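You operate a simulated robot arm through the tools that you are given. There is no shell and no other tool.

You are at the controls of a simulated robot arm. One attempt, no reset.

Task
Swap the plug of outlet 55 for the blue nozzle: air off and released first, on again after.
Fine: hold the exhaust button till the gauge shows nought; the plug goes in the plugs rack.

The check looks at the end state, three seconds after you hand in, the way a careful person would. Anything else that was tipped, shoved, dropped, spilled or broken makes it a failure.

Robot
A 6-joint arm with a two-finger gripper, fixed in place. Base frame: the origin is on the floor under the middle of its stand, x ahead of it, y to its left, z up. Lengths are in cm, angles in degrees, forces in N, time in s.
It reaches about 141.7 cm from its shoulder. Its first joint turns from -166.0 to 166.0 degrees. Payload 3.43 kg.
Tool frame: the origin (TCP) lies between the finger pads and is the grasp point; the fingertips stand 2 cm ahead of it; z points along the fingers, y is the line along which they close. The gripper opens to 19 cm; its body begins 24.8 cm behind the TCP.
Orientation is that of the tool frame in the base frame, as [roll, pitch, yaw] about the fixed x, y, z axes, in that order (R = Rz(yaw) Ry(pitch) Rx(roll)). With the fingers straight down and closing along the base's y, the tool's x points along the base's -x, its y along +y and its z along -z.

Tools
- The arm moves only by the tool arm_command. Its argument "increments" is a list of rows, each a list of 3 entries, a list of its own where there are three numbers: the shift along the base's x, y, z in m, then the turn, a rotation vector about the base's x, y, z in degrees, then the finger opening in m, from 0 to 0.19. In form: [[[x, y, z], [rx, ry, rz], grip], ...]. A call has 1 to 20 rows; each row is the pose to reach, as a shift and turn from the pose commanded when the call began. A row lasts 0.2 s, in which the tool goes at most 5 cm and 8.6 degrees; a call with a longer step from one row to the next is refused whole, and so is a gripper value outside its range. Where a pose cannot be reached the arm comes as near as it can. A force on the tool above 90 N (or 10 N above the force at the start of the call, whichever is more), or a blocked arm, ends the call early, and 0.2 s more pass. The fingers move at their own pace (about 15.3 cm/s each) and stop on an object; they squeeze with about 43 N. The grip force told is the motor's: it shows also when the fingers shut on nothing. Time passes only in rows, and 0.2 s behind the last, so rows that repeat a pose let the fingers close. It gives the time, the measured TCP pose, the force on the tool (base axes), the opening and the grip force at its end, in the units of the frame above (readings bear some noise), with the torque about the TCP (base axes, N m) and any sound that the robot's microphone picked up, and new pictures: "pictures" is both (left out), scene, wrist or none.
- Cameras (640 x 400 px; columns grow to the right, rows downward): "scene" is fixed at [39.95, 65.3, 160.47]; the picture's right is [-0.87, -0.50, 0.00], its down [-0.30, 0.52, -0.80] and it looks along [0.40, -0.70, -0.60] (base axes); focal length 357 px, centre (320, 200). "wrist" rides on the gripper at [7, -0.8, -28.8] in the tool frame; the picture's right is [0.12, 0.99, 0.00], its down [-0.96, 0.11, -0.25] and it looks along [-0.25, 0.03, 0.97] (tool axes); focal length 261 px, centre (320, 200). There is no depth. A picture from a camera that has moved, and an enlarged one, comes with that camera's place and axes in the base frame and with its lens. The place of the scene camera against the robot may be out by one fixed shift of up to 1.2 cm in any direction.
- slide_trunk(by): moves the trunk up (or, below 0, down) by that many cm; the arm rides with it, the base frame stays. It gives what a move gives, with no picture.
- enlarge(camera, box): a new picture of the part [left, top, right, bottom] of that camera's present view, enlarged. No time passes.
- job_done(): hands the job in; it is judged then, once.

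Places have to be worked out from the pictures, the camera data and where the tool is seen. Open the gripper and draw the arm clear of the work before you hand the job in, unless the task says otherwise.

The tools are called by a JSON object that holds its "method" and its "body". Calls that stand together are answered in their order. arm_command: Moves the arm, as the interface text tells. Its arguments: {"type":"object","properties":{"increments":{"type":"array","items":{"type":"array"}},"pictures":{"type":"string","enum":["both","scene","wrist","none"]}},"required":["increments"]} The other tools are called the same way: slide_trunk (by) moves the trunk up or down; enlarge (camera, box) takes an enlarged picture of a part of a camera's view; job_done () hands the job in.

At the start:

```text
time: 0.0
tool_pos: [66.87, -11.79, 122.6]
ee_rot: [180.0, 0.0, -179.8]
wrist_force: [-0.1, 0.1, -0.2]
moment: [0.02, 0.02, 0.0]
gripper_width: 18.99
gripper_force: 0.1
trunk travel left (down, up): [-20.0, 24.0]
```

scene: 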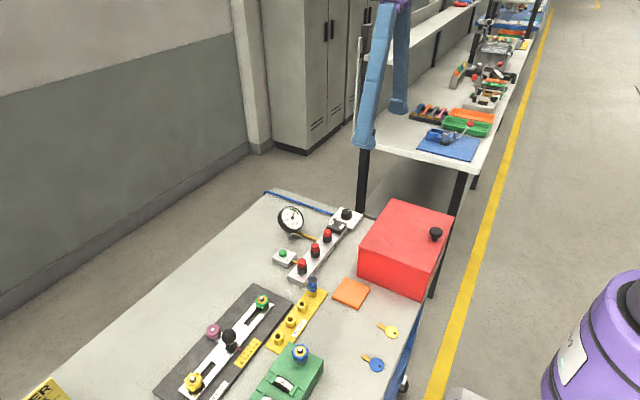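
wrist: 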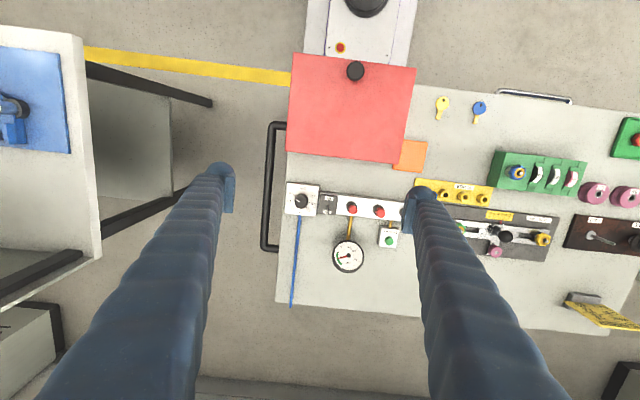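

I start by looking closely at the bench in both cameras before moving anything.

{"method": "enlarge", "body": {"camera": "scene", "box": [240, 180, 400, 300]}}

{"method": "enlarge", "body": {"camera": "scene", "box": [140, 270, 340, 400]}}

{"method": "enlarge", "body": {"camera": "wrist", "box": [270, 130, 430, 290]}}

{"method": "enlarge", "body": {"camera": "wrist", "box": [400, 80, 640, 270]}}

```text
3.33 times, centred on (320, 240) of scene
camera zoom: at [39.95, 65.3, 160.47], right [-0.87, -0.5, 0.0], down [-0.3, 0.52, -0.8], along [0.4, -0.7, -0.6], focal length 1189 px, centre (320, 67)
```

zoom: 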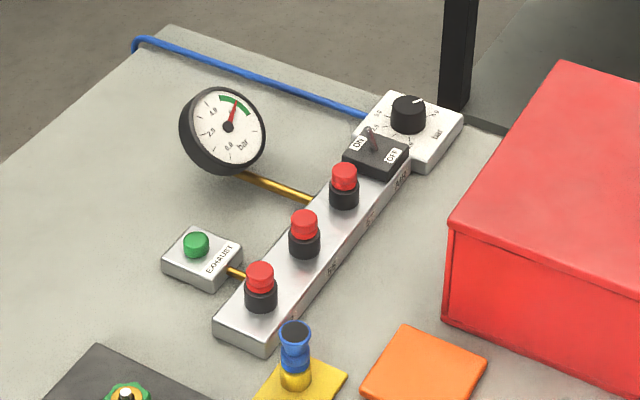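

```text
3.08 times, centred on (240, 335) of scene
camera zoom: at [39.95, 65.3, 160.47], right [-0.87, -0.5, 0.0], down [-0.3, 0.52, -0.8], along [0.4, -0.7, -0.6], focal length 1097 px, centre (566, -215)
```

zoom: 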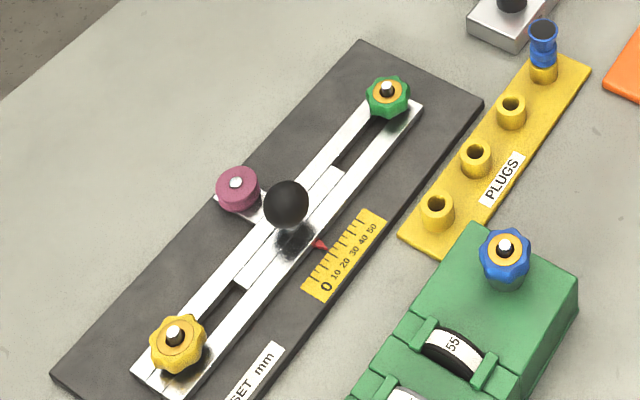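

```text
2.50 times, centred on (350, 210) of wrist
camera zoom: at [59.73, -12.51, 151.29], right [-0.12, 0.99, 0.0], down [0.96, 0.12, 0.25], along [0.24, 0.03, -0.97], focal length 652 px, centre (245, 175)
```

zoom: 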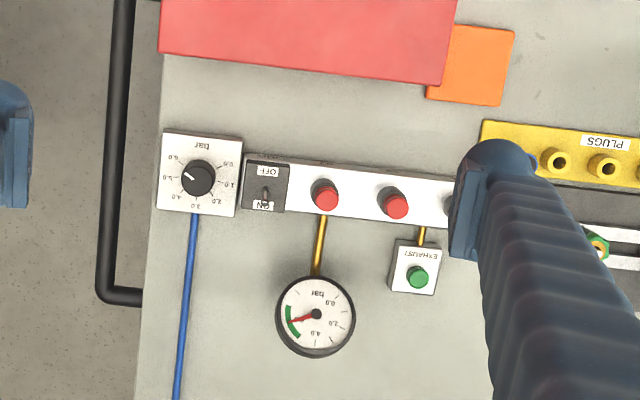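

```text
2.11 times, centred on (520, 175) of wrist
camera zoom: at [59.73, -12.51, 151.29], right [-0.12, 0.99, 0.0], down [0.96, 0.12, 0.25], along [0.24, 0.03, -0.97], focal length 549 px, centre (-101, 253)
```

zoom: 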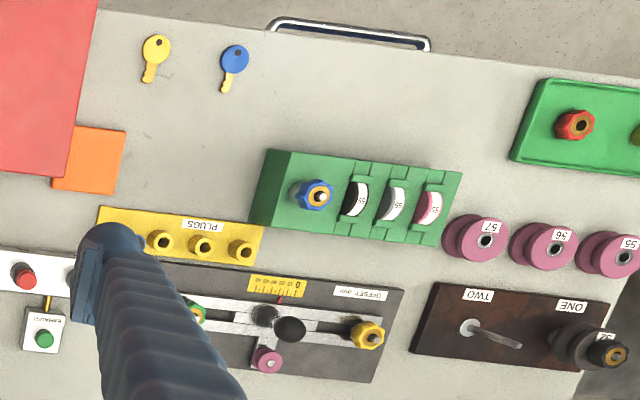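

I'll zoom in further on the manifold labels, valve, gauge and rack to identify outlet 55.

{"method": "enlarge", "body": {"camera": "scene", "box": [290, 225, 350, 290]}}

{"method": "enlarge", "body": {"camera": "scene", "box": [315, 200, 365, 240]}}

{"method": "enlarge", "body": {"camera": "scene", "box": [260, 270, 340, 360]}}

{"method": "enlarge", "body": {"camera": "scene", "box": [270, 195, 310, 245]}}

```text
6.15 times, centred on (320, 258) of scene
camera zoom: at [39.95, 65.3, 160.47], right [-0.87, -0.5, 0.0], down [-0.3, 0.52, -0.8], along [0.4, -0.7, -0.6], focal length 2195 px, centre (320, -154)
```

zoom: 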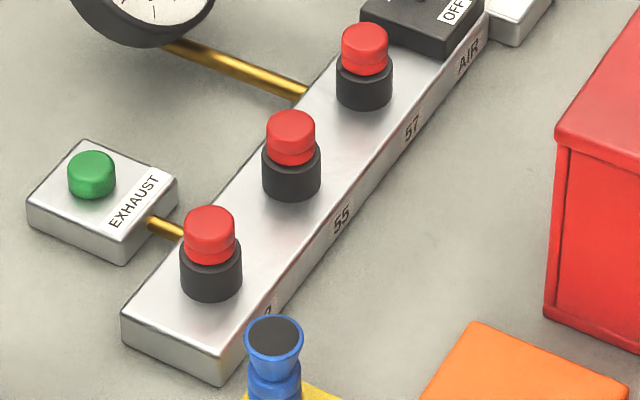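

```text
10.00 times, centred on (340, 220) of scene
camera zoom: at [39.95, 65.3, 160.47], right [-0.87, -0.5, 0.0], down [-0.3, 0.52, -0.8], along [0.4, -0.7, -0.6], focal length 3566 px, centre (120, 0)
```

zoom: 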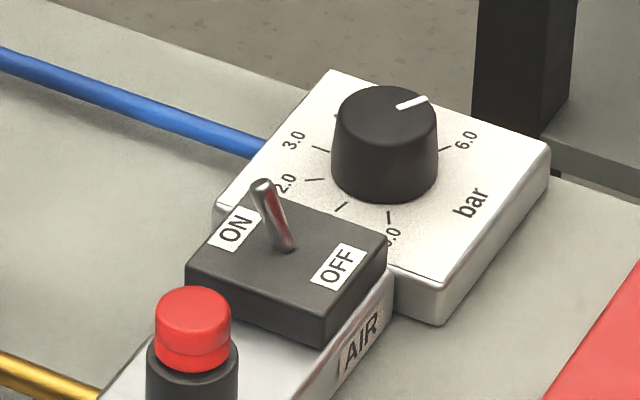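

```text
4.44 times, centred on (300, 315) of scene
camera zoom: at [39.95, 65.3, 160.47], right [-0.87, -0.5, 0.0], down [-0.3, 0.52, -0.8], along [0.4, -0.7, -0.6], focal length 1585 px, centre (409, -311)
```

zoom: 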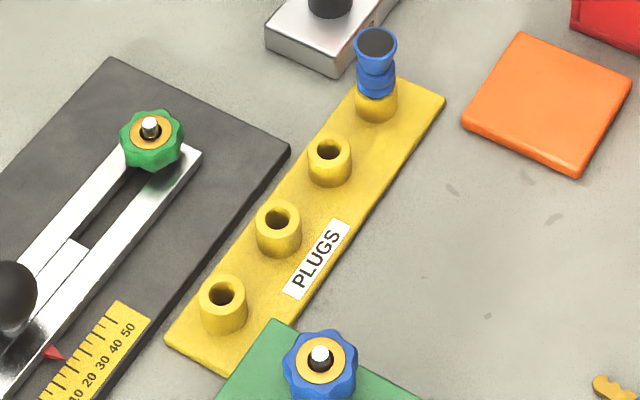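

```text
8.00 times, centred on (290, 220) of scene
camera zoom: at [39.95, 65.3, 160.47], right [-0.87, -0.5, 0.0], down [-0.3, 0.52, -0.8], along [0.4, -0.7, -0.6], focal length 2853 px, centre (560, 40)
```

zoom: 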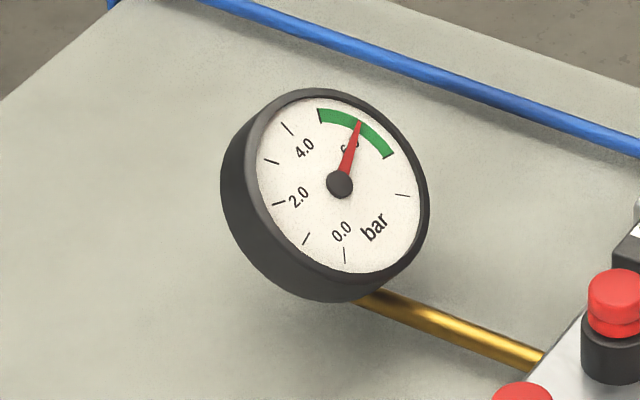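

The middle outlet is labelled 55, the toggle leans to ON, the gauge reads around 5–6 bar, and the blue nozzle stands in the first hole of the PLUGS rack. A rough triangulation puts the top of plug 55 near (76, 4, 91.6), so I move in for a closer wrist view above the manifold.

{"method": "arm_command", "body": {"increments": [[[0.0, 0.035, -0.02], [0, 0, 0], 0.19], [[0.0, 0.07, -0.04], [0, 0, 0], 0.19], [[0.0, 0.105, -0.06], [0, 0, 0], 0.19], [[0.0, 0.14, -0.08], [0, 0, 0], 0.19], [[0.0, 0.14, -0.08], [0, 0, 0], 0.19]], "pictures": "both"}}

```text
time: 1.2
tool_pos: [66.52, 2.63, 114.59]
ee_rot: [180.0, 0.0, 179.9]
wrist_force: [-0.2, 0.3, 0.0]
moment: [-0.11, 0.01, 0.0]
gripper_width: 19.01
gripper_force: 0.0
trunk travel left (down, up): [-20.0, 24.0]
camera wrist: at [59.39, 1.82, 143.38], right [-0.12, 0.99, 0.0], down [0.96, 0.12, 0.25], along [0.25, 0.03, -0.97], focal length 261 px, centre (320, 200)
```

scene: 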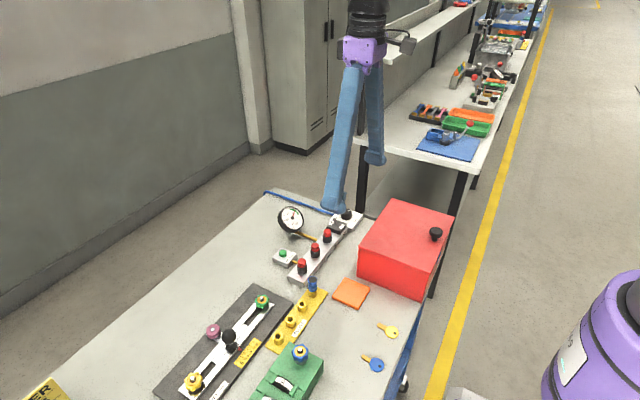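
wrist: 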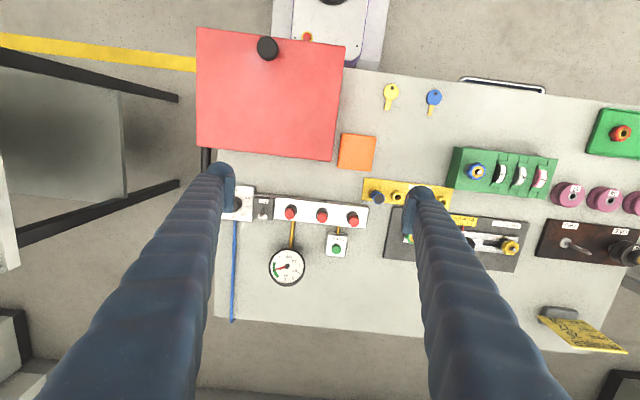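

Now enlarging the wrist view over the manifold, rack and switch for exact positions.

{"method": "enlarge", "body": {"camera": "wrist", "box": [220, 160, 420, 290]}}

{"method": "enlarge", "body": {"camera": "wrist", "box": [225, 175, 305, 225]}}

{"method": "enlarge", "body": {"camera": "wrist", "box": [280, 190, 380, 260]}}

{"method": "enlarge", "body": {"camera": "wrist", "box": [350, 165, 450, 225]}}

```text
3.08 times, centred on (320, 225) of wrist
camera zoom: at [59.39, 1.82, 143.38], right [-0.12, 0.99, 0.0], down [0.96, 0.12, 0.25], along [0.25, 0.03, -0.97], focal length 802 px, centre (320, 123)
```

zoom: 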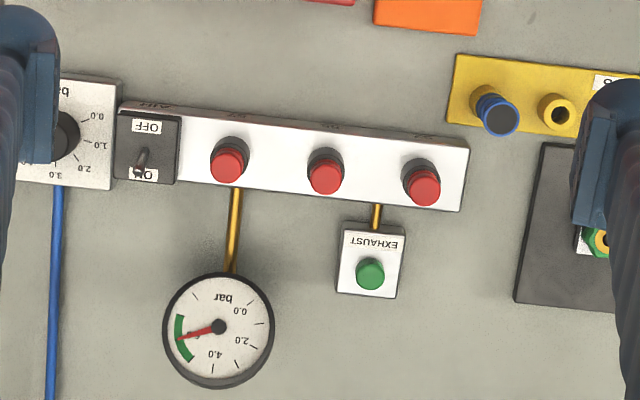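

```text
8.00 times, centred on (265, 200) of wrist
camera zoom: at [59.39, 1.82, 143.38], right [-0.12, 0.99, 0.0], down [0.96, 0.12, 0.25], along [0.25, 0.03, -0.97], focal length 2085 px, centre (760, 200)
```

zoom: 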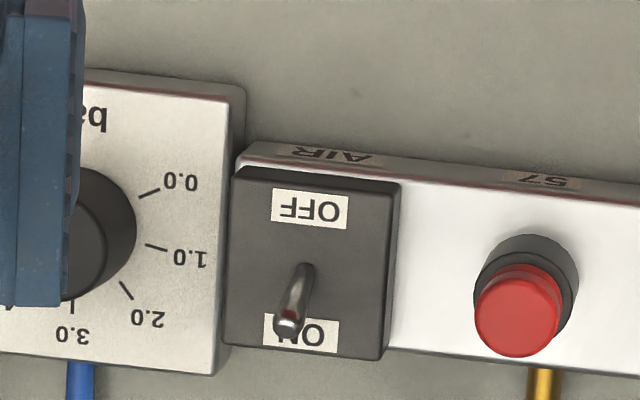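

```text
5.71 times, centred on (330, 225) of wrist
camera zoom: at [59.39, 1.82, 143.38], right [-0.12, 0.99, 0.0], down [0.96, 0.12, 0.25], along [0.25, 0.03, -0.97], focal length 1489 px, centre (263, 57)
```

zoom: 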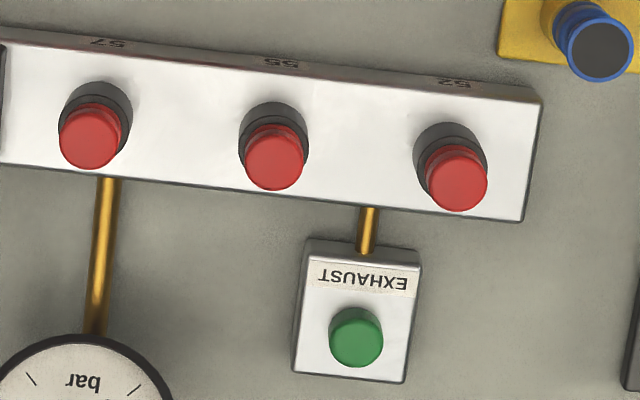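

```text
6.40 times, centred on (400, 195) of wrist
camera zoom: at [59.39, 1.82, 143.38], right [-0.12, 0.99, 0.0], down [0.96, 0.12, 0.25], along [0.25, 0.03, -0.97], focal length 1668 px, centre (-192, 232)
```

zoom: 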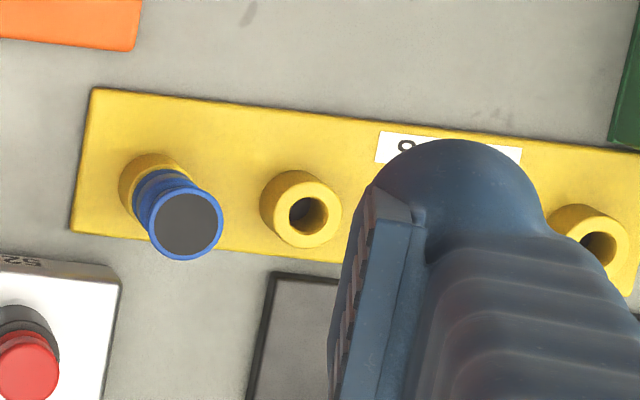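

Labels read 57, 55, 52, so 55 is the middle plug. Next I look at the finger shape from the scene camera, since clearances around the toggle are small.

{"method": "enlarge", "body": {"camera": "scene", "box": [310, 30, 430, 220]}}

{"method": "enlarge", "body": {"camera": "wrist", "box": [380, 170, 460, 240]}}

{"method": "enlarge", "body": {"camera": "scene", "box": [310, 170, 380, 240]}}

```text
2.11 times, centred on (370, 125) of scene
camera zoom: at [39.95, 65.3, 160.47], right [-0.87, -0.5, 0.0], down [-0.3, 0.52, -0.8], along [0.4, -0.7, -0.6], focal length 751 px, centre (215, 358)
```

zoom: 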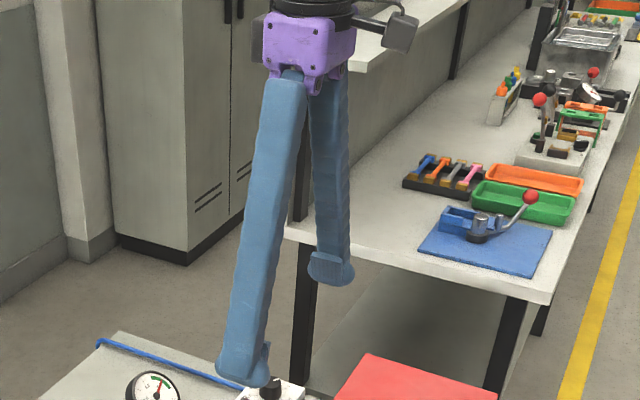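

```text
5.71 times, centred on (420, 205) of wrist
camera zoom: at [59.39, 1.82, 143.38], right [-0.12, 0.99, 0.0], down [0.96, 0.12, 0.25], along [0.25, 0.03, -0.97], focal length 1489 px, centre (-251, 171)
```

zoom: 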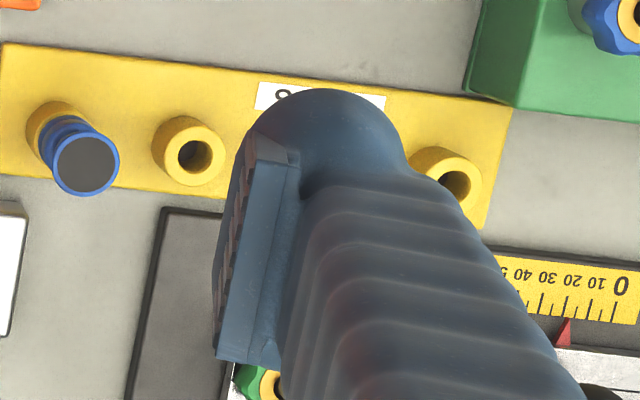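

```text
5.71 times, centred on (345, 205) of scene
camera zoom: at [39.95, 65.3, 160.47], right [-0.87, -0.5, 0.0], down [-0.3, 0.52, -0.8], along [0.4, -0.7, -0.6], focal length 2038 px, centre (177, 171)
```

zoom: 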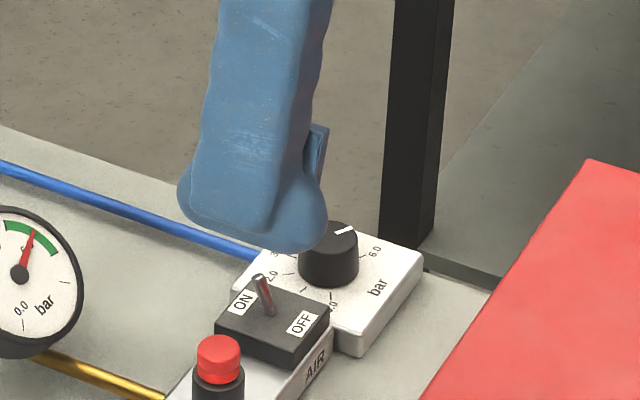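

Rough triangulated estimates: lever tip (77.3, -8.3, 92), plug 55 top (76.5, 4.3, 91.5), exhaust button (84, 8.5, 89), nozzle top (70.8, 15.2, 92), red box top about z=98 for x<64. I move in closer, staying clear of the red box, to refine these.

{"method": "arm_command", "body": {"increments": [[[0.03, -0.02, -0.01], [0, 0, 0], 0.19], [[0.06, -0.04, -0.04], [0, 0, 0], 0.19], [[0.06, -0.045, -0.08], [0, 0, 0], 0.19], [[0.06, -0.045, -0.1], [0, 0, 0], 0.19], [[0.06, -0.045, -0.1], [0, 0, 0], 0.19], [[0.06, -0.045, -0.1], [0, 0, 0], 0.19]], "pictures": "both"}}

```text
time: 2.6
tool_pos: [72.51, -2.07, 104.33]
ee_rot: [179.9, 0.0, -179.9]
wrist_force: [0.3, -0.2, 0.3]
moment: [0.02, -0.01, -0.01]
gripper_width: 19.0
gripper_force: 0.0
trunk travel left (down, up): [-20.0, 24.0]
camera wrist: at [65.41, -2.93, 133.08], right [-0.12, 0.99, 0.0], down [0.96, 0.12, 0.25], along [0.24, 0.03, -0.97], focal length 261 px, centre (320, 200)
```

scene: 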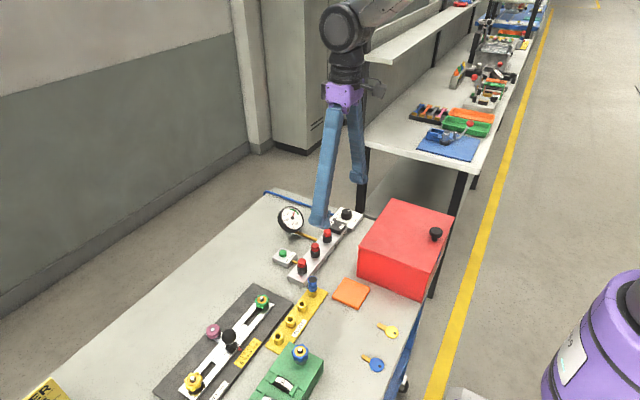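
wrist: 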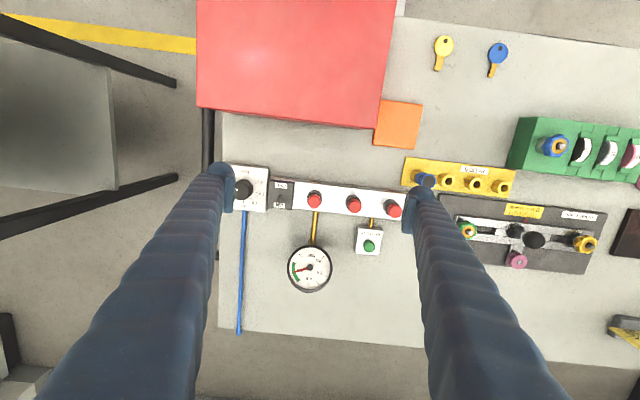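

{"method": "enlarge", "body": {"camera": "wrist", "box": [230, 165, 330, 225]}}

{"method": "enlarge", "body": {"camera": "wrist", "box": [290, 170, 410, 270]}}

{"method": "enlarge", "body": {"camera": "wrist", "box": [400, 140, 520, 220]}}

```text
6.40 times, centred on (280, 195) of wrist
camera zoom: at [65.41, -2.93, 133.08], right [-0.12, 0.99, 0.0], down [0.96, 0.12, 0.25], along [0.24, 0.03, -0.97], focal length 1668 px, centre (576, 232)
```

zoom: 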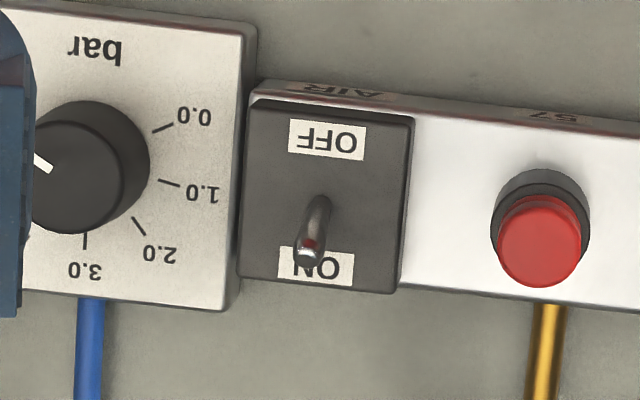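

```text
4.00 times, centred on (350, 220) of wrist
camera zoom: at [65.41, -2.93, 133.08], right [-0.12, 0.99, 0.0], down [0.96, 0.12, 0.25], along [0.24, 0.03, -0.97], focal length 1043 px, centre (200, 120)
```

zoom: 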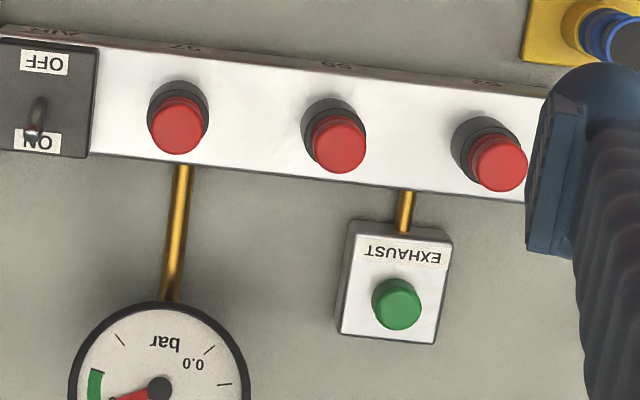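

```text
5.00 times, centred on (460, 180) of wrist
camera zoom: at [65.41, -2.93, 133.08], right [-0.12, 0.99, 0.0], down [0.96, 0.12, 0.25], along [0.24, 0.03, -0.97], focal length 1303 px, centre (-380, 300)
```

zoom: 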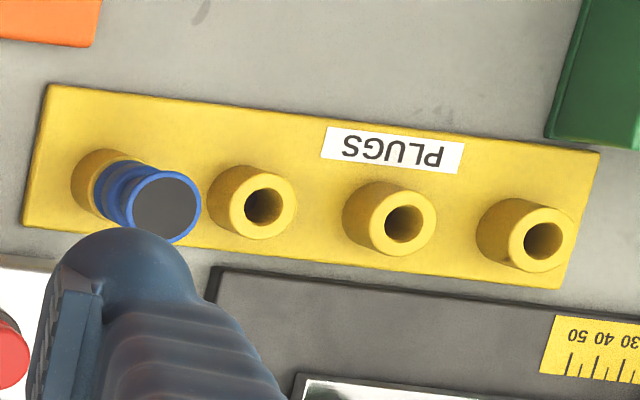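

Refined estimates from the wrist views: plug 55 top (76.7, 4.4, 91.0), lever tip (77.5, -8.45, 91.3), exhaust button (84.3, 8.55, 88.6), nozzle top (70.8, 15.2, 92), rack holes at x≈70.8, y≈20.3/25.4/30.3. Now I close the fingers and hover on the ON side (+x) of the toggle.

{"method": "arm_command", "body": {"increments": [[[0.03, -0.02, 0.0], [0, 0, 0], 0.1], [[0.06, -0.04, 0.0], [0, 0, 0], 0.05], [[0.092, -0.063, 0.0], [0, 0, 0], 0.0], [[0.092, -0.063, -0.03], [0, 0, 0], 0.0], [[0.092, -0.063, -0.05], [0, 0, 0], 0.0], [[0.092, -0.063, -0.05], [0, 0, 0], 0.0]], "pictures": "both"}}

```text
time: 4.0
tool_pos: [82.14, -8.21, 99.53]
ee_rot: [-180.0, -0.1, -179.9]
wrist_force: [0.8, 0.5, 0.4]
moment: [-0.01, 0.05, 0.0]
gripper_width: 0.0
gripper_force: 34.0
trunk travel left (down, up): [-20.0, 24.0]
camera wrist: at [74.99, -9.16, 128.29], right [-0.12, 0.99, 0.0], down [0.96, 0.12, 0.25], along [0.24, 0.03, -0.97], focal length 261 px, centre (320, 200)
```

scene: 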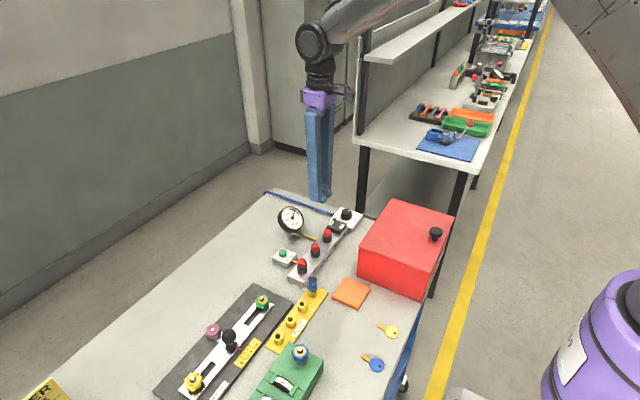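
wrist: 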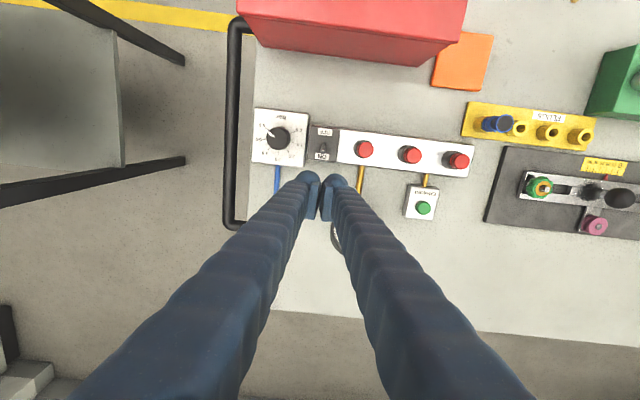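

{"method": "enlarge", "body": {"camera": "wrist", "box": [260, 100, 400, 240]}}

{"method": "enlarge", "body": {"camera": "scene", "box": [270, 80, 370, 250]}}

```text
2.86 times, centred on (330, 170) of wrist
camera zoom: at [74.99, -9.16, 128.29], right [-0.12, 0.99, 0.0], down [0.96, 0.12, 0.25], along [0.24, 0.03, -0.97], focal length 745 px, centre (291, 286)
```

zoom: 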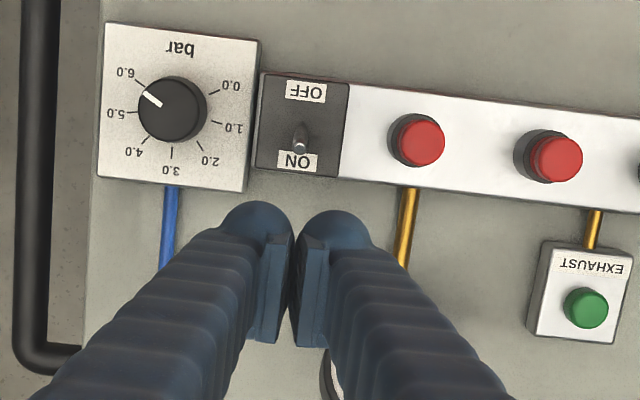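

```text
2.35 times, centred on (320, 165) of scene
camera zoom: at [39.95, 65.3, 160.47], right [-0.87, -0.5, 0.0], down [-0.3, 0.52, -0.8], along [0.4, -0.7, -0.6], focal length 839 px, centre (320, 282)
```

zoom: 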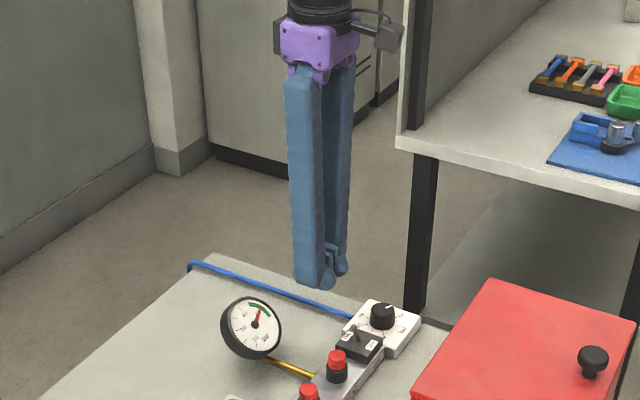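

Fingers are closed and aligned with the lever in y (lever y≈-8.5), on its +x side; the toggle box top is about z=89.6, lever tip about 91.5. I descend so the fingertips sit near z=90.2, just above the box level.

{"method": "arm_command", "body": {"increments": [[[0.0, -0.001, -0.025], [0, 0, 0], 0.0], [[0.0, -0.001, -0.05], [0, 0, 0], 0.0], [[0.0, -0.001, -0.065], [0, 0, 0], 0.0], [[0.0, -0.001, -0.073], [0, 0, 0], 0.0], [[0.0, -0.001, -0.073], [0, 0, 0], 0.0]], "pictures": "both"}}

{"method": "enlarge", "body": {"camera": "wrist", "box": [260, 100, 400, 240]}}

{"method": "enlarge", "body": {"camera": "scene", "box": [280, 170, 370, 250]}}

```text
time: 5.2
tool_pos: [82.08, -8.44, 92.1]
ee_rot: [180.0, 0.0, -179.9]
wrist_force: [-0.4, 0.1, 0.2]
moment: [0.01, -0.01, -0.01]
gripper_width: 0.01
gripper_force: 34.5
trunk travel left (down, up): [-20.0, 24.0]
camera wrist: at [74.97, -9.33, 120.95], right [-0.12, 0.99, 0.0], down [0.96, 0.12, 0.25], along [0.24, 0.03, -0.97], focal length 261 px, centre (320, 200)
```

scene: 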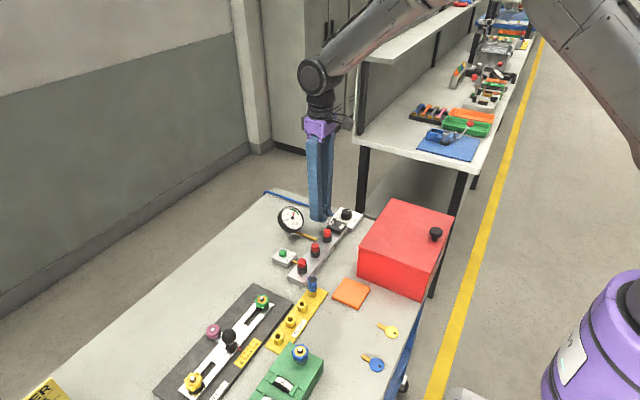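
wrist: 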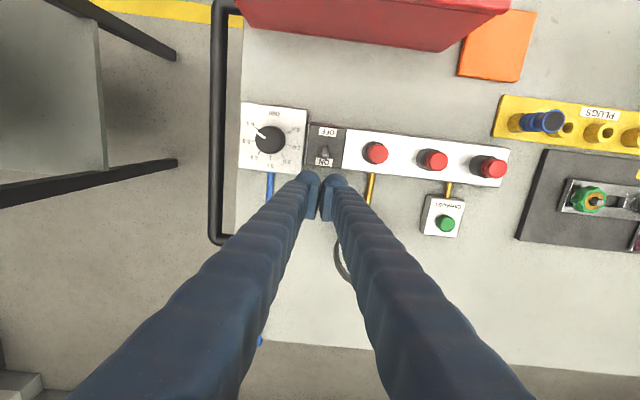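

```text
2.86 times, centred on (330, 170) of wrist
camera zoom: at [74.97, -9.33, 120.95], right [-0.12, 0.99, 0.0], down [0.96, 0.12, 0.25], along [0.24, 0.03, -0.97], focal length 745 px, centre (291, 286)
```

zoom: 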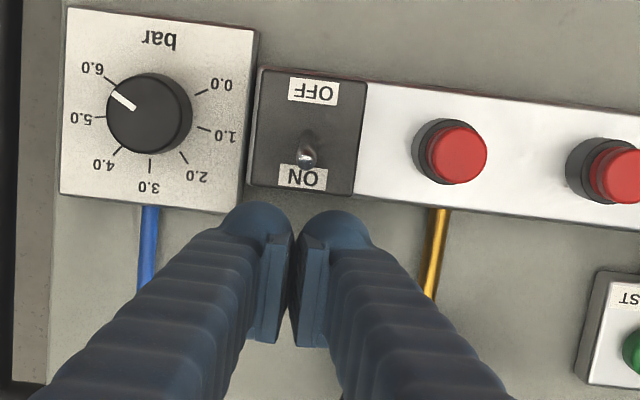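

```text
5.00 times, centred on (325, 210) of scene
camera zoom: at [39.95, 65.3, 160.47], right [-0.87, -0.5, 0.0], down [-0.3, 0.52, -0.8], along [0.4, -0.7, -0.6], focal length 1783 px, centre (295, 150)
```

zoom: 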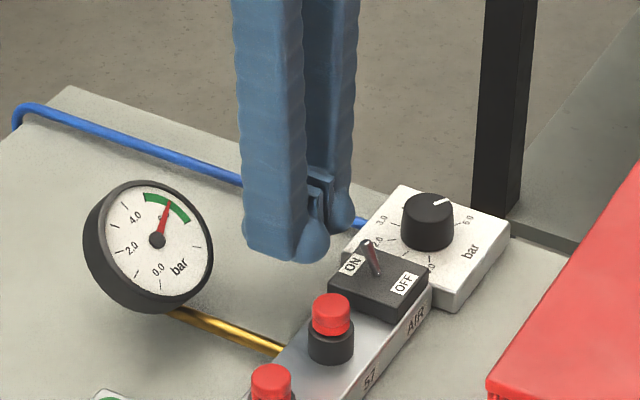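

The notch between the fingertips lines up with the lever along x and the foot front is about 2 cm short of it. I push in -x in small steps towards OFF and watch the force.

{"method": "arm_command", "body": {"increments": [[[-0.01, 0.0, 0.0], [0, 0, 0], 0.0], [[-0.018, 0.0, 0.0], [0, 0, 0], 0.0], [[-0.024, 0.0, 0.0], [0, 0, 0], 0.0], [[-0.03, 0.0, 0.0], [0, 0, 0], 0.0]], "pictures": "both"}}

{"method": "enlarge", "body": {"camera": "wrist", "box": [260, 100, 400, 240]}}

{"method": "enlarge", "body": {"camera": "scene", "box": [280, 170, 370, 250]}}

```text
time: 6.2
tool_pos: [79.35, -8.49, 92.38]
ee_rot: [179.9, 0.3, 180.0]
wrist_force: [22.8, 12.3, 8.7]
moment: [-0.04, -0.39, -0.36]
gripper_width: 0.61
gripper_force: 34.7
trunk travel left (down, up): [-20.0, 24.0]
camera wrist: at [72.1, -9.33, 121.13], right [-0.12, 0.99, 0.0], down [0.96, 0.12, 0.25], along [0.25, 0.03, -0.97], focal length 261 px, centre (320, 200)
```

scene: 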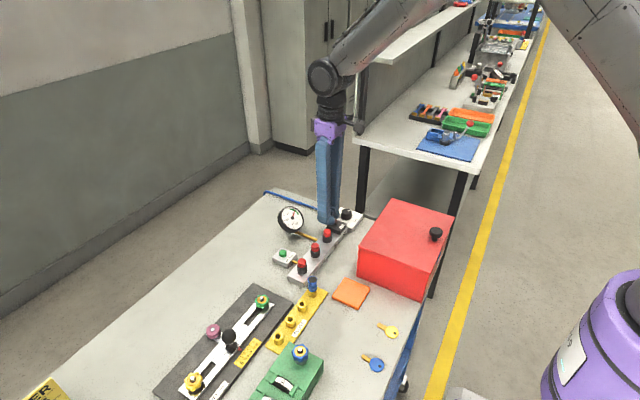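
wrist: 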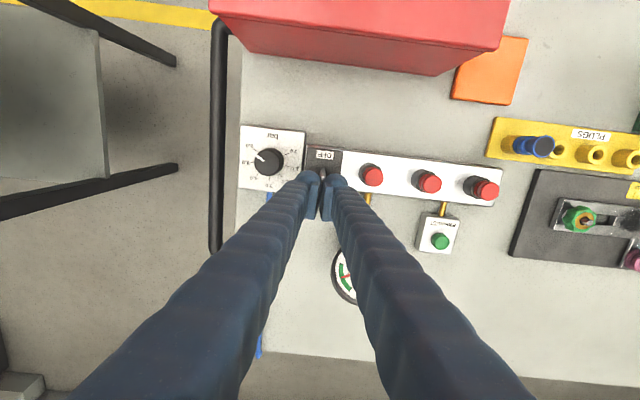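

```text
2.86 times, centred on (330, 170) of wrist
camera zoom: at [72.1, -9.33, 121.13], right [-0.12, 0.99, 0.0], down [0.96, 0.12, 0.25], along [0.25, 0.03, -0.97], focal length 745 px, centre (291, 286)
```

zoom: 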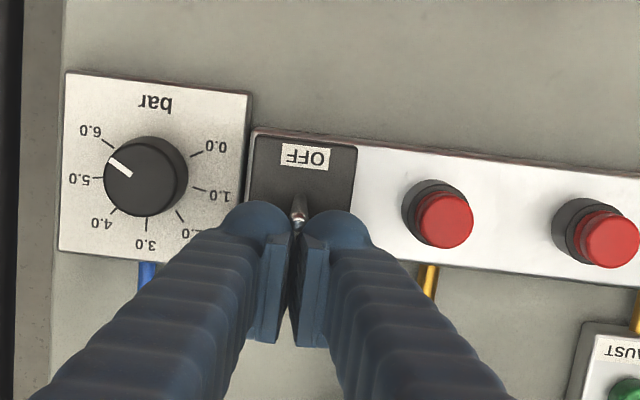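

```text
5.00 times, centred on (325, 210) of scene
camera zoom: at [39.95, 65.3, 160.47], right [-0.87, -0.5, 0.0], down [-0.3, 0.52, -0.8], along [0.4, -0.7, -0.6], focal length 1783 px, centre (295, 150)
```

zoom: 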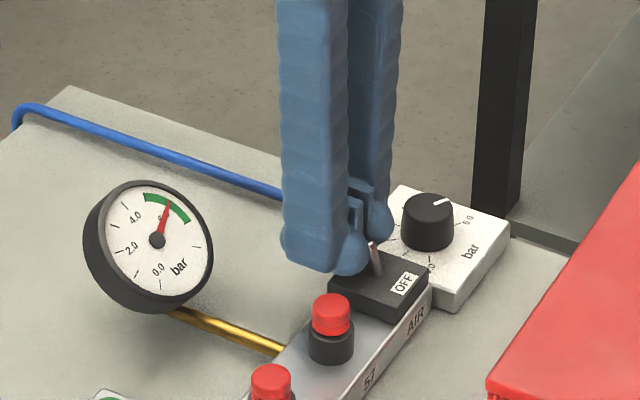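

The lever has wedged slightly between the pads (opening 0.61) and is now near upright, with about 23 N. I keep pushing in -x in small steps to carry it over to OFF.

{"method": "arm_command", "body": {"increments": [[[-0.004, 0.0, 0.0], [0, 0, 0], 0.0], [[-0.008, 0.0, 0.0], [0, 0, 0], 0.0], [[-0.012, 0.0, 0.0], [0, 0, 0], 0.0], [[-0.015, 0.0, 0.0], [0, 0, 0], 0.0]], "pictures": "both"}}

{"method": "enlarge", "body": {"camera": "wrist", "box": [260, 100, 400, 240]}}

{"method": "enlarge", "body": {"camera": "scene", "box": [280, 170, 370, 250]}}

```text
time: 7.2
tool_pos: [77.88, -8.52, 92.24]
ee_rot: [-179.9, 0.2, -179.9]
wrist_force: [35.5, 20.3, 21.6]
moment: [0.45, 0.27, -0.41]
gripper_width: 0.62
gripper_force: 34.2
trunk travel left (down, up): [-20.0, 24.0]
camera wrist: at [70.65, -9.29, 121.03], right [-0.12, 0.99, 0.0], down [0.96, 0.12, 0.25], along [0.25, 0.03, -0.97], focal length 261 px, centre (320, 200)
```

scene: 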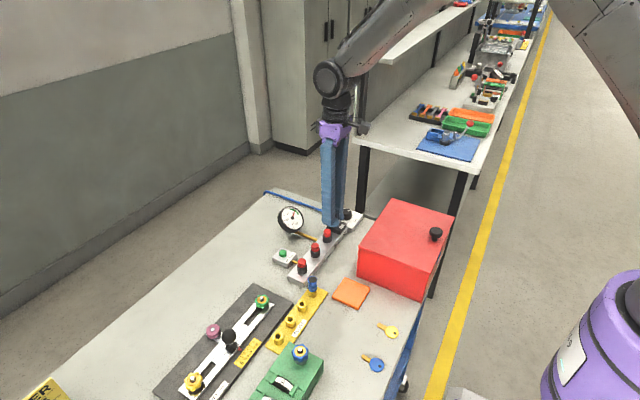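
wrist: 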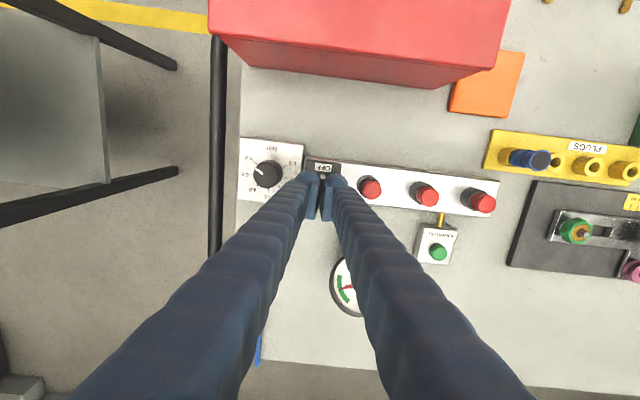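

```text
2.86 times, centred on (330, 170) of wrist
camera zoom: at [70.65, -9.29, 121.03], right [-0.12, 0.99, 0.0], down [0.96, 0.12, 0.25], along [0.25, 0.03, -0.97], focal length 745 px, centre (291, 286)
```

zoom: 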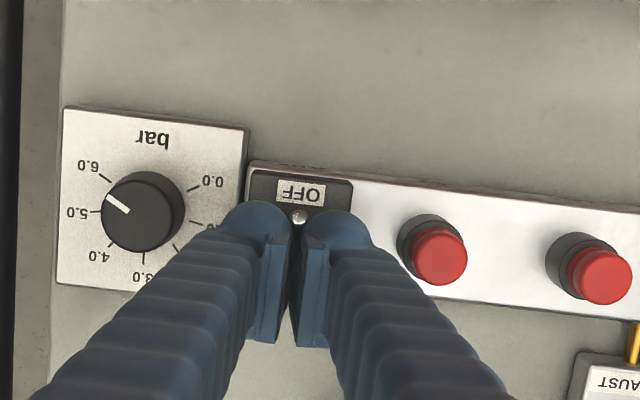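

```text
5.00 times, centred on (325, 210) of scene
camera zoom: at [39.95, 65.3, 160.47], right [-0.87, -0.5, 0.0], down [-0.3, 0.52, -0.8], along [0.4, -0.7, -0.6], focal length 1783 px, centre (295, 150)
```

zoom: 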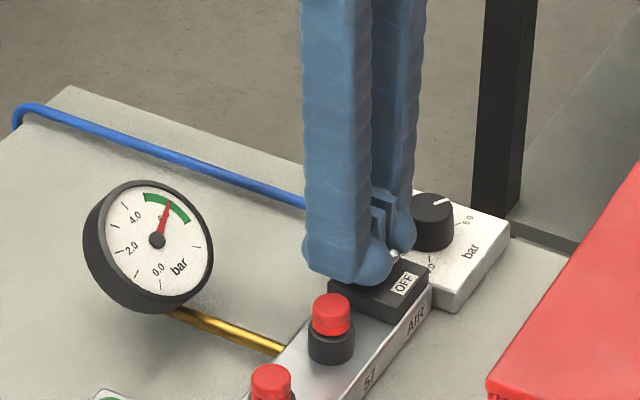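

The lever tip is now at x≈75.3, past its pivot and against the OFF stop (force rising to 35 N). I open slightly to 1.2 cm so the pads release the lever without dragging it, then lift straight up.

{"method": "arm_command", "body": {"increments": [[[0.0, 0.0, 0.0], [0, 0, 0], 0.012], [[0.0, 0.0, 0.0], [0, 0, 0], 0.013], [[0.0, 0.0, 0.02], [0, 0, 0], 0.013], [[0.0, 0.0, 0.05], [0, 0, 0], 0.013], [[0.03, 0.0, 0.08], [0, 0, 0], 0.013], [[0.03, 0.0, 0.08], [0, 0, 0], 0.013]], "pictures": "both"}}

{"method": "enlarge", "body": {"camera": "wrist", "box": [240, 100, 400, 240]}}

{"method": "enlarge", "body": {"camera": "scene", "box": [270, 190, 370, 260]}}

```text
time: 8.6
tool_pos: [80.49, -8.61, 100.25]
ee_rot: [-180.0, -0.1, -179.8]
wrist_force: [0.1, -0.2, -0.8]
moment: [0.0, -0.02, 0.01]
gripper_width: 1.29
gripper_force: 0.1
trunk travel left (down, up): [-20.0, 24.0]
camera wrist: at [73.51, -9.36, 129.08], right [-0.12, 0.99, 0.0], down [0.96, 0.12, 0.25], along [0.24, 0.03, -0.97], focal length 261 px, centre (320, 200)
```

scene: 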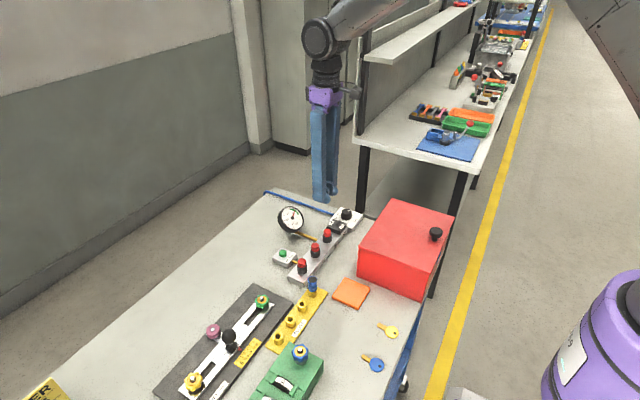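
wrist: 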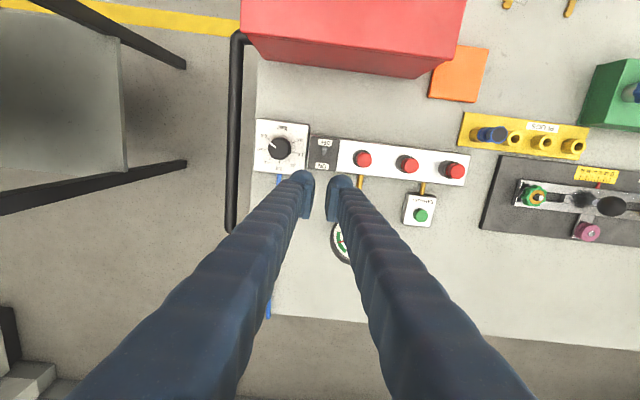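

```text
2.86 times, centred on (320, 170) of wrist
camera zoom: at [73.51, -9.36, 129.08], right [-0.12, 0.99, 0.0], down [0.96, 0.12, 0.25], along [0.24, 0.03, -0.97], focal length 745 px, centre (320, 286)
```

zoom: 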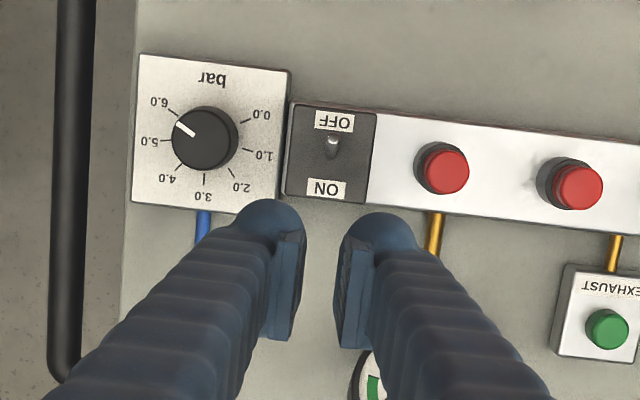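

```text
5.71 times, centred on (320, 225) of scene
camera zoom: at [39.95, 65.3, 160.47], right [-0.87, -0.5, 0.0], down [-0.3, 0.52, -0.8], along [0.4, -0.7, -0.6], focal length 2038 px, centre (320, 57)
```

zoom: 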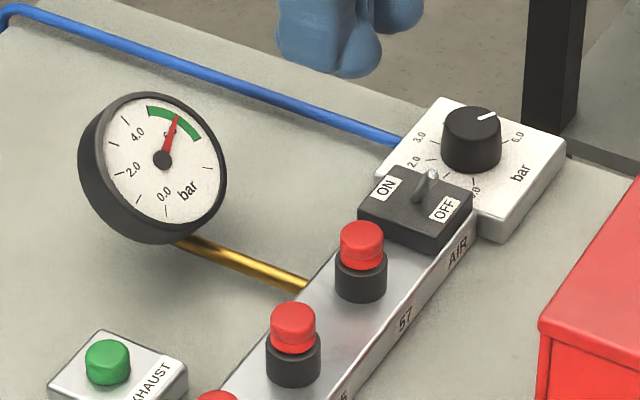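

Toggle now leans to OFF and the regulator mark is unchanged. Next I close the fingers and move to hover above the exhaust button at about (84.3, 8.55).

{"method": "arm_command", "body": {"increments": [[[0.01, 0.042, 0.0], [0, 0, 0], 0.0], [[0.02, 0.085, 0.0], [0, 0, 0], 0.0], [[0.03, 0.128, 0.0], [0, 0, 0], 0.0], [[0.04, 0.17, 0.0], [0, 0, 0], 0.0], [[0.04, 0.17, -0.03], [0, 0, 0], 0.0], [[0.04, 0.17, -0.04], [0, 0, 0], 0.0], [[0.04, 0.17, -0.04], [0, 0, 0], 0.0]], "pictures": "both"}}

{"method": "enlarge", "body": {"camera": "wrist", "box": [240, 140, 400, 280]}}

{"method": "enlarge", "body": {"camera": "scene", "box": [250, 190, 350, 290]}}

```text
time: 10.2
tool_pos: [84.52, 8.24, 96.23]
ee_rot: [-179.9, 0.0, 180.0]
wrist_force: [0.8, 0.7, -0.2]
moment: [0.0, 0.0, -0.02]
gripper_width: 0.01
gripper_force: 34.5
trunk travel left (down, up): [-20.0, 24.0]
camera wrist: at [77.51, 7.46, 124.97], right [-0.12, 0.99, 0.0], down [0.96, 0.12, 0.25], along [0.24, 0.03, -0.97], focal length 261 px, centre (320, 200)
```

scene: 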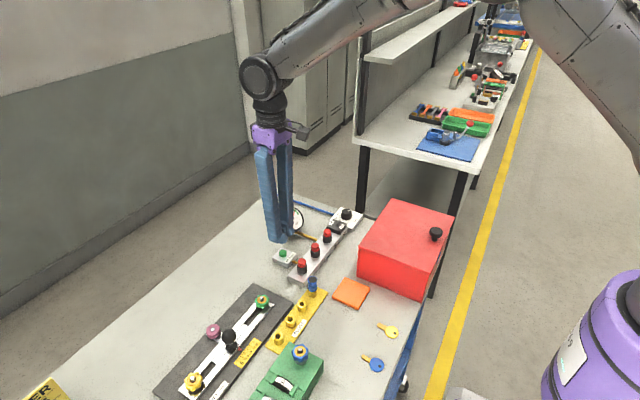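
wrist: 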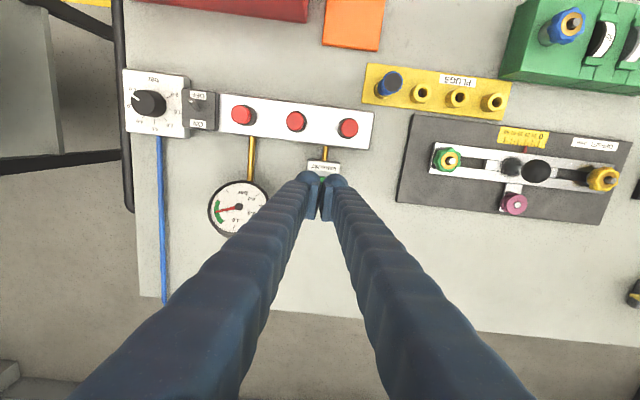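

```text
2.86 times, centred on (320, 210) of wrist
camera zoom: at [77.51, 7.46, 124.97], right [-0.12, 0.99, 0.0], down [0.96, 0.12, 0.25], along [0.24, 0.03, -0.97], focal length 745 px, centre (320, 171)
```

zoom: 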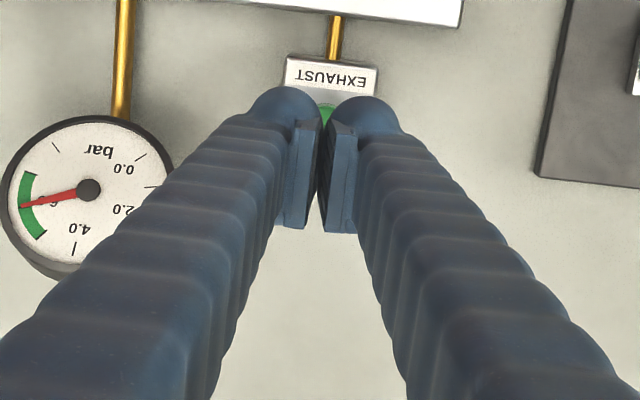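

```text
4.00 times, centred on (300, 240) of scene
camera zoom: at [39.95, 65.3, 160.47], right [-0.87, -0.5, 0.0], down [-0.3, 0.52, -0.8], along [0.4, -0.7, -0.6], focal length 1426 px, centre (400, 40)
```

zoom: 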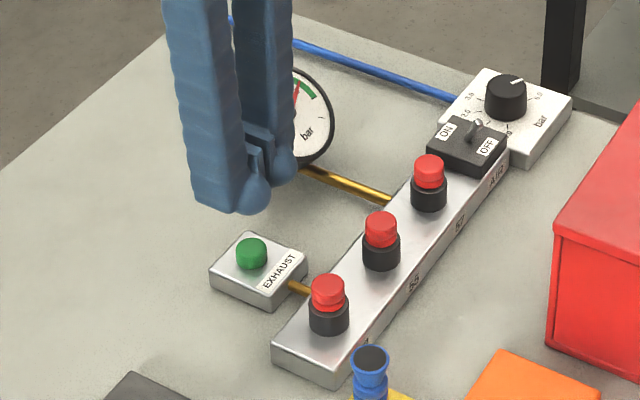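

The fingertips are centred over the green button, and the gauge stays visible left of the fingers in the wrist view. I descend to just above the button (tips near z≈89.2).

{"method": "arm_command", "body": {"increments": [[[0.0, 0.0, -0.02], [0, 0, 0], 0.0], [[0.0, 0.0, -0.04], [0, 0, 0], 0.0], [[0.0, 0.0, -0.048], [0, 0, 0], 0.0], [[0.0, 0.0, -0.053], [0, 0, 0], 0.0], [[0.0, 0.0, -0.053], [0, 0, 0], 0.0]], "pictures": "both"}}

{"method": "enlarge", "body": {"camera": "wrist", "box": [200, 140, 400, 280]}}

{"method": "enlarge", "body": {"camera": "scene", "box": [250, 210, 320, 280]}}

```text
time: 11.4
tool_pos: [84.57, 8.45, 90.89]
ee_rot: [180.0, -0.2, -179.9]
wrist_force: [-0.2, 0.5, 0.9]
moment: [-0.01, 0.01, 0.01]
gripper_width: 0.02
gripper_force: 33.9
trunk travel left (down, up): [-20.0, 24.0]
camera wrist: at [77.44, 7.61, 119.68], right [-0.12, 0.99, 0.0], down [0.96, 0.12, 0.25], along [0.24, 0.03, -0.97], focal length 261 px, centre (320, 200)
```

scene: 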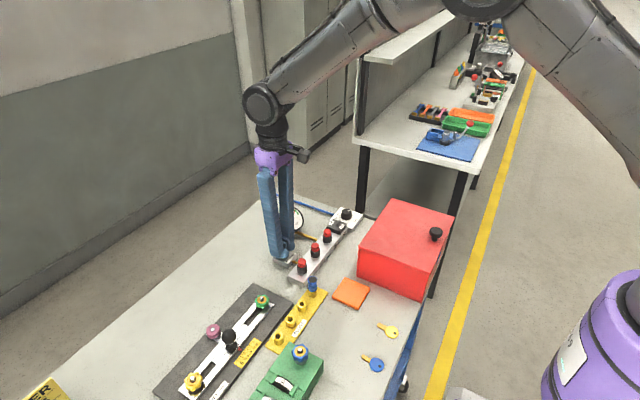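
wrist: 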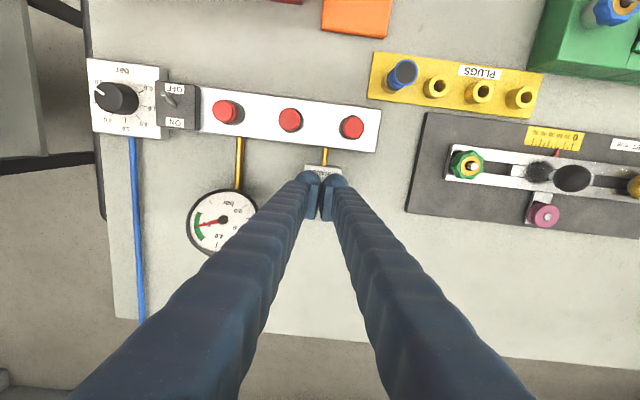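

```text
2.86 times, centred on (300, 210) of wrist
camera zoom: at [77.44, 7.61, 119.68], right [-0.12, 0.99, 0.0], down [0.96, 0.12, 0.25], along [0.24, 0.03, -0.97], focal length 745 px, centre (377, 171)
```

zoom: 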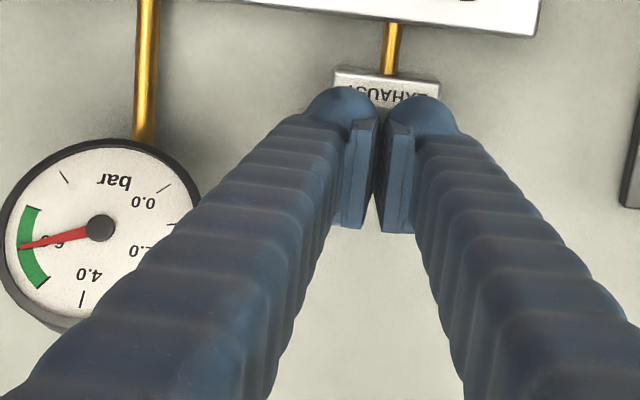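

```text
5.71 times, centred on (285, 245) of scene
camera zoom: at [39.95, 65.3, 160.47], right [-0.87, -0.5, 0.0], down [-0.3, 0.52, -0.8], along [0.4, -0.7, -0.6], focal length 2038 px, centre (520, -57)
```

zoom: 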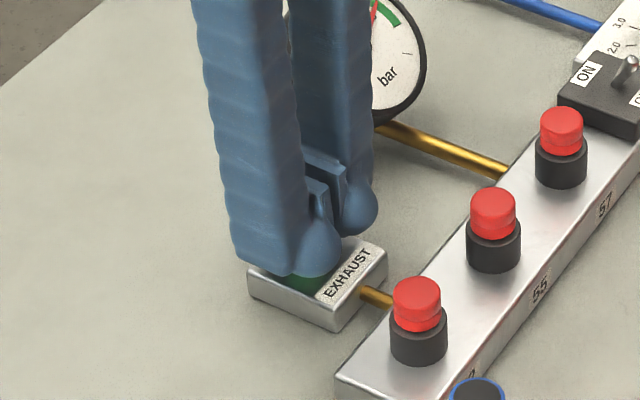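

The tips are just over the green button with no contact force yet. I press down slowly in 2–3 mm steps and watch force and gauge.

{"method": "arm_command", "body": {"increments": [[[0.0, 0.0, -0.002], [0, 0, 0], 0.0], [[0.0, 0.0, -0.004], [0, 0, 0], 0.0], [[0.0, 0.0, -0.006], [0, 0, 0], 0.0], [[0.0, 0.0, -0.006], [0, 0, 0], 0.0]], "pictures": "wrist"}}

{"method": "enlarge", "body": {"camera": "wrist", "box": [180, 160, 340, 260]}}

```text
time: 12.4
tool_pos: [84.48, 8.47, 90.32]
ee_rot: [179.8, 0.0, 179.9]
wrist_force: [1.0, -0.1, 0.9]
moment: [0.01, 0.02, -0.01]
gripper_width: 0.58
gripper_force: 34.9
trunk travel left (down, up): [-20.0, 24.0]
camera wrist: at [77.4, 7.67, 119.14], right [-0.12, 0.99, 0.0], down [0.96, 0.12, 0.25], along [0.25, 0.03, -0.97], focal length 261 px, centre (320, 200)
```

wrist: 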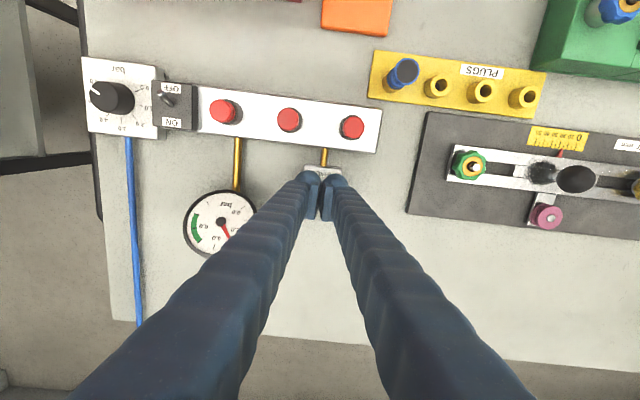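

```text
4.00 times, centred on (260, 210) of wrist
camera zoom: at [77.4, 7.67, 119.14], right [-0.12, 0.99, 0.0], down [0.96, 0.12, 0.25], along [0.25, 0.03, -0.97], focal length 1043 px, centre (560, 160)
```

zoom: 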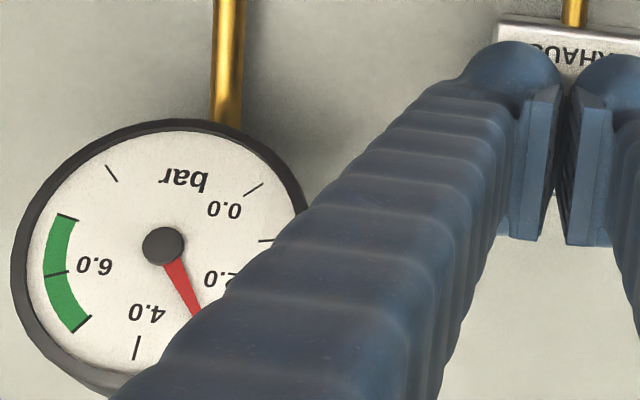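

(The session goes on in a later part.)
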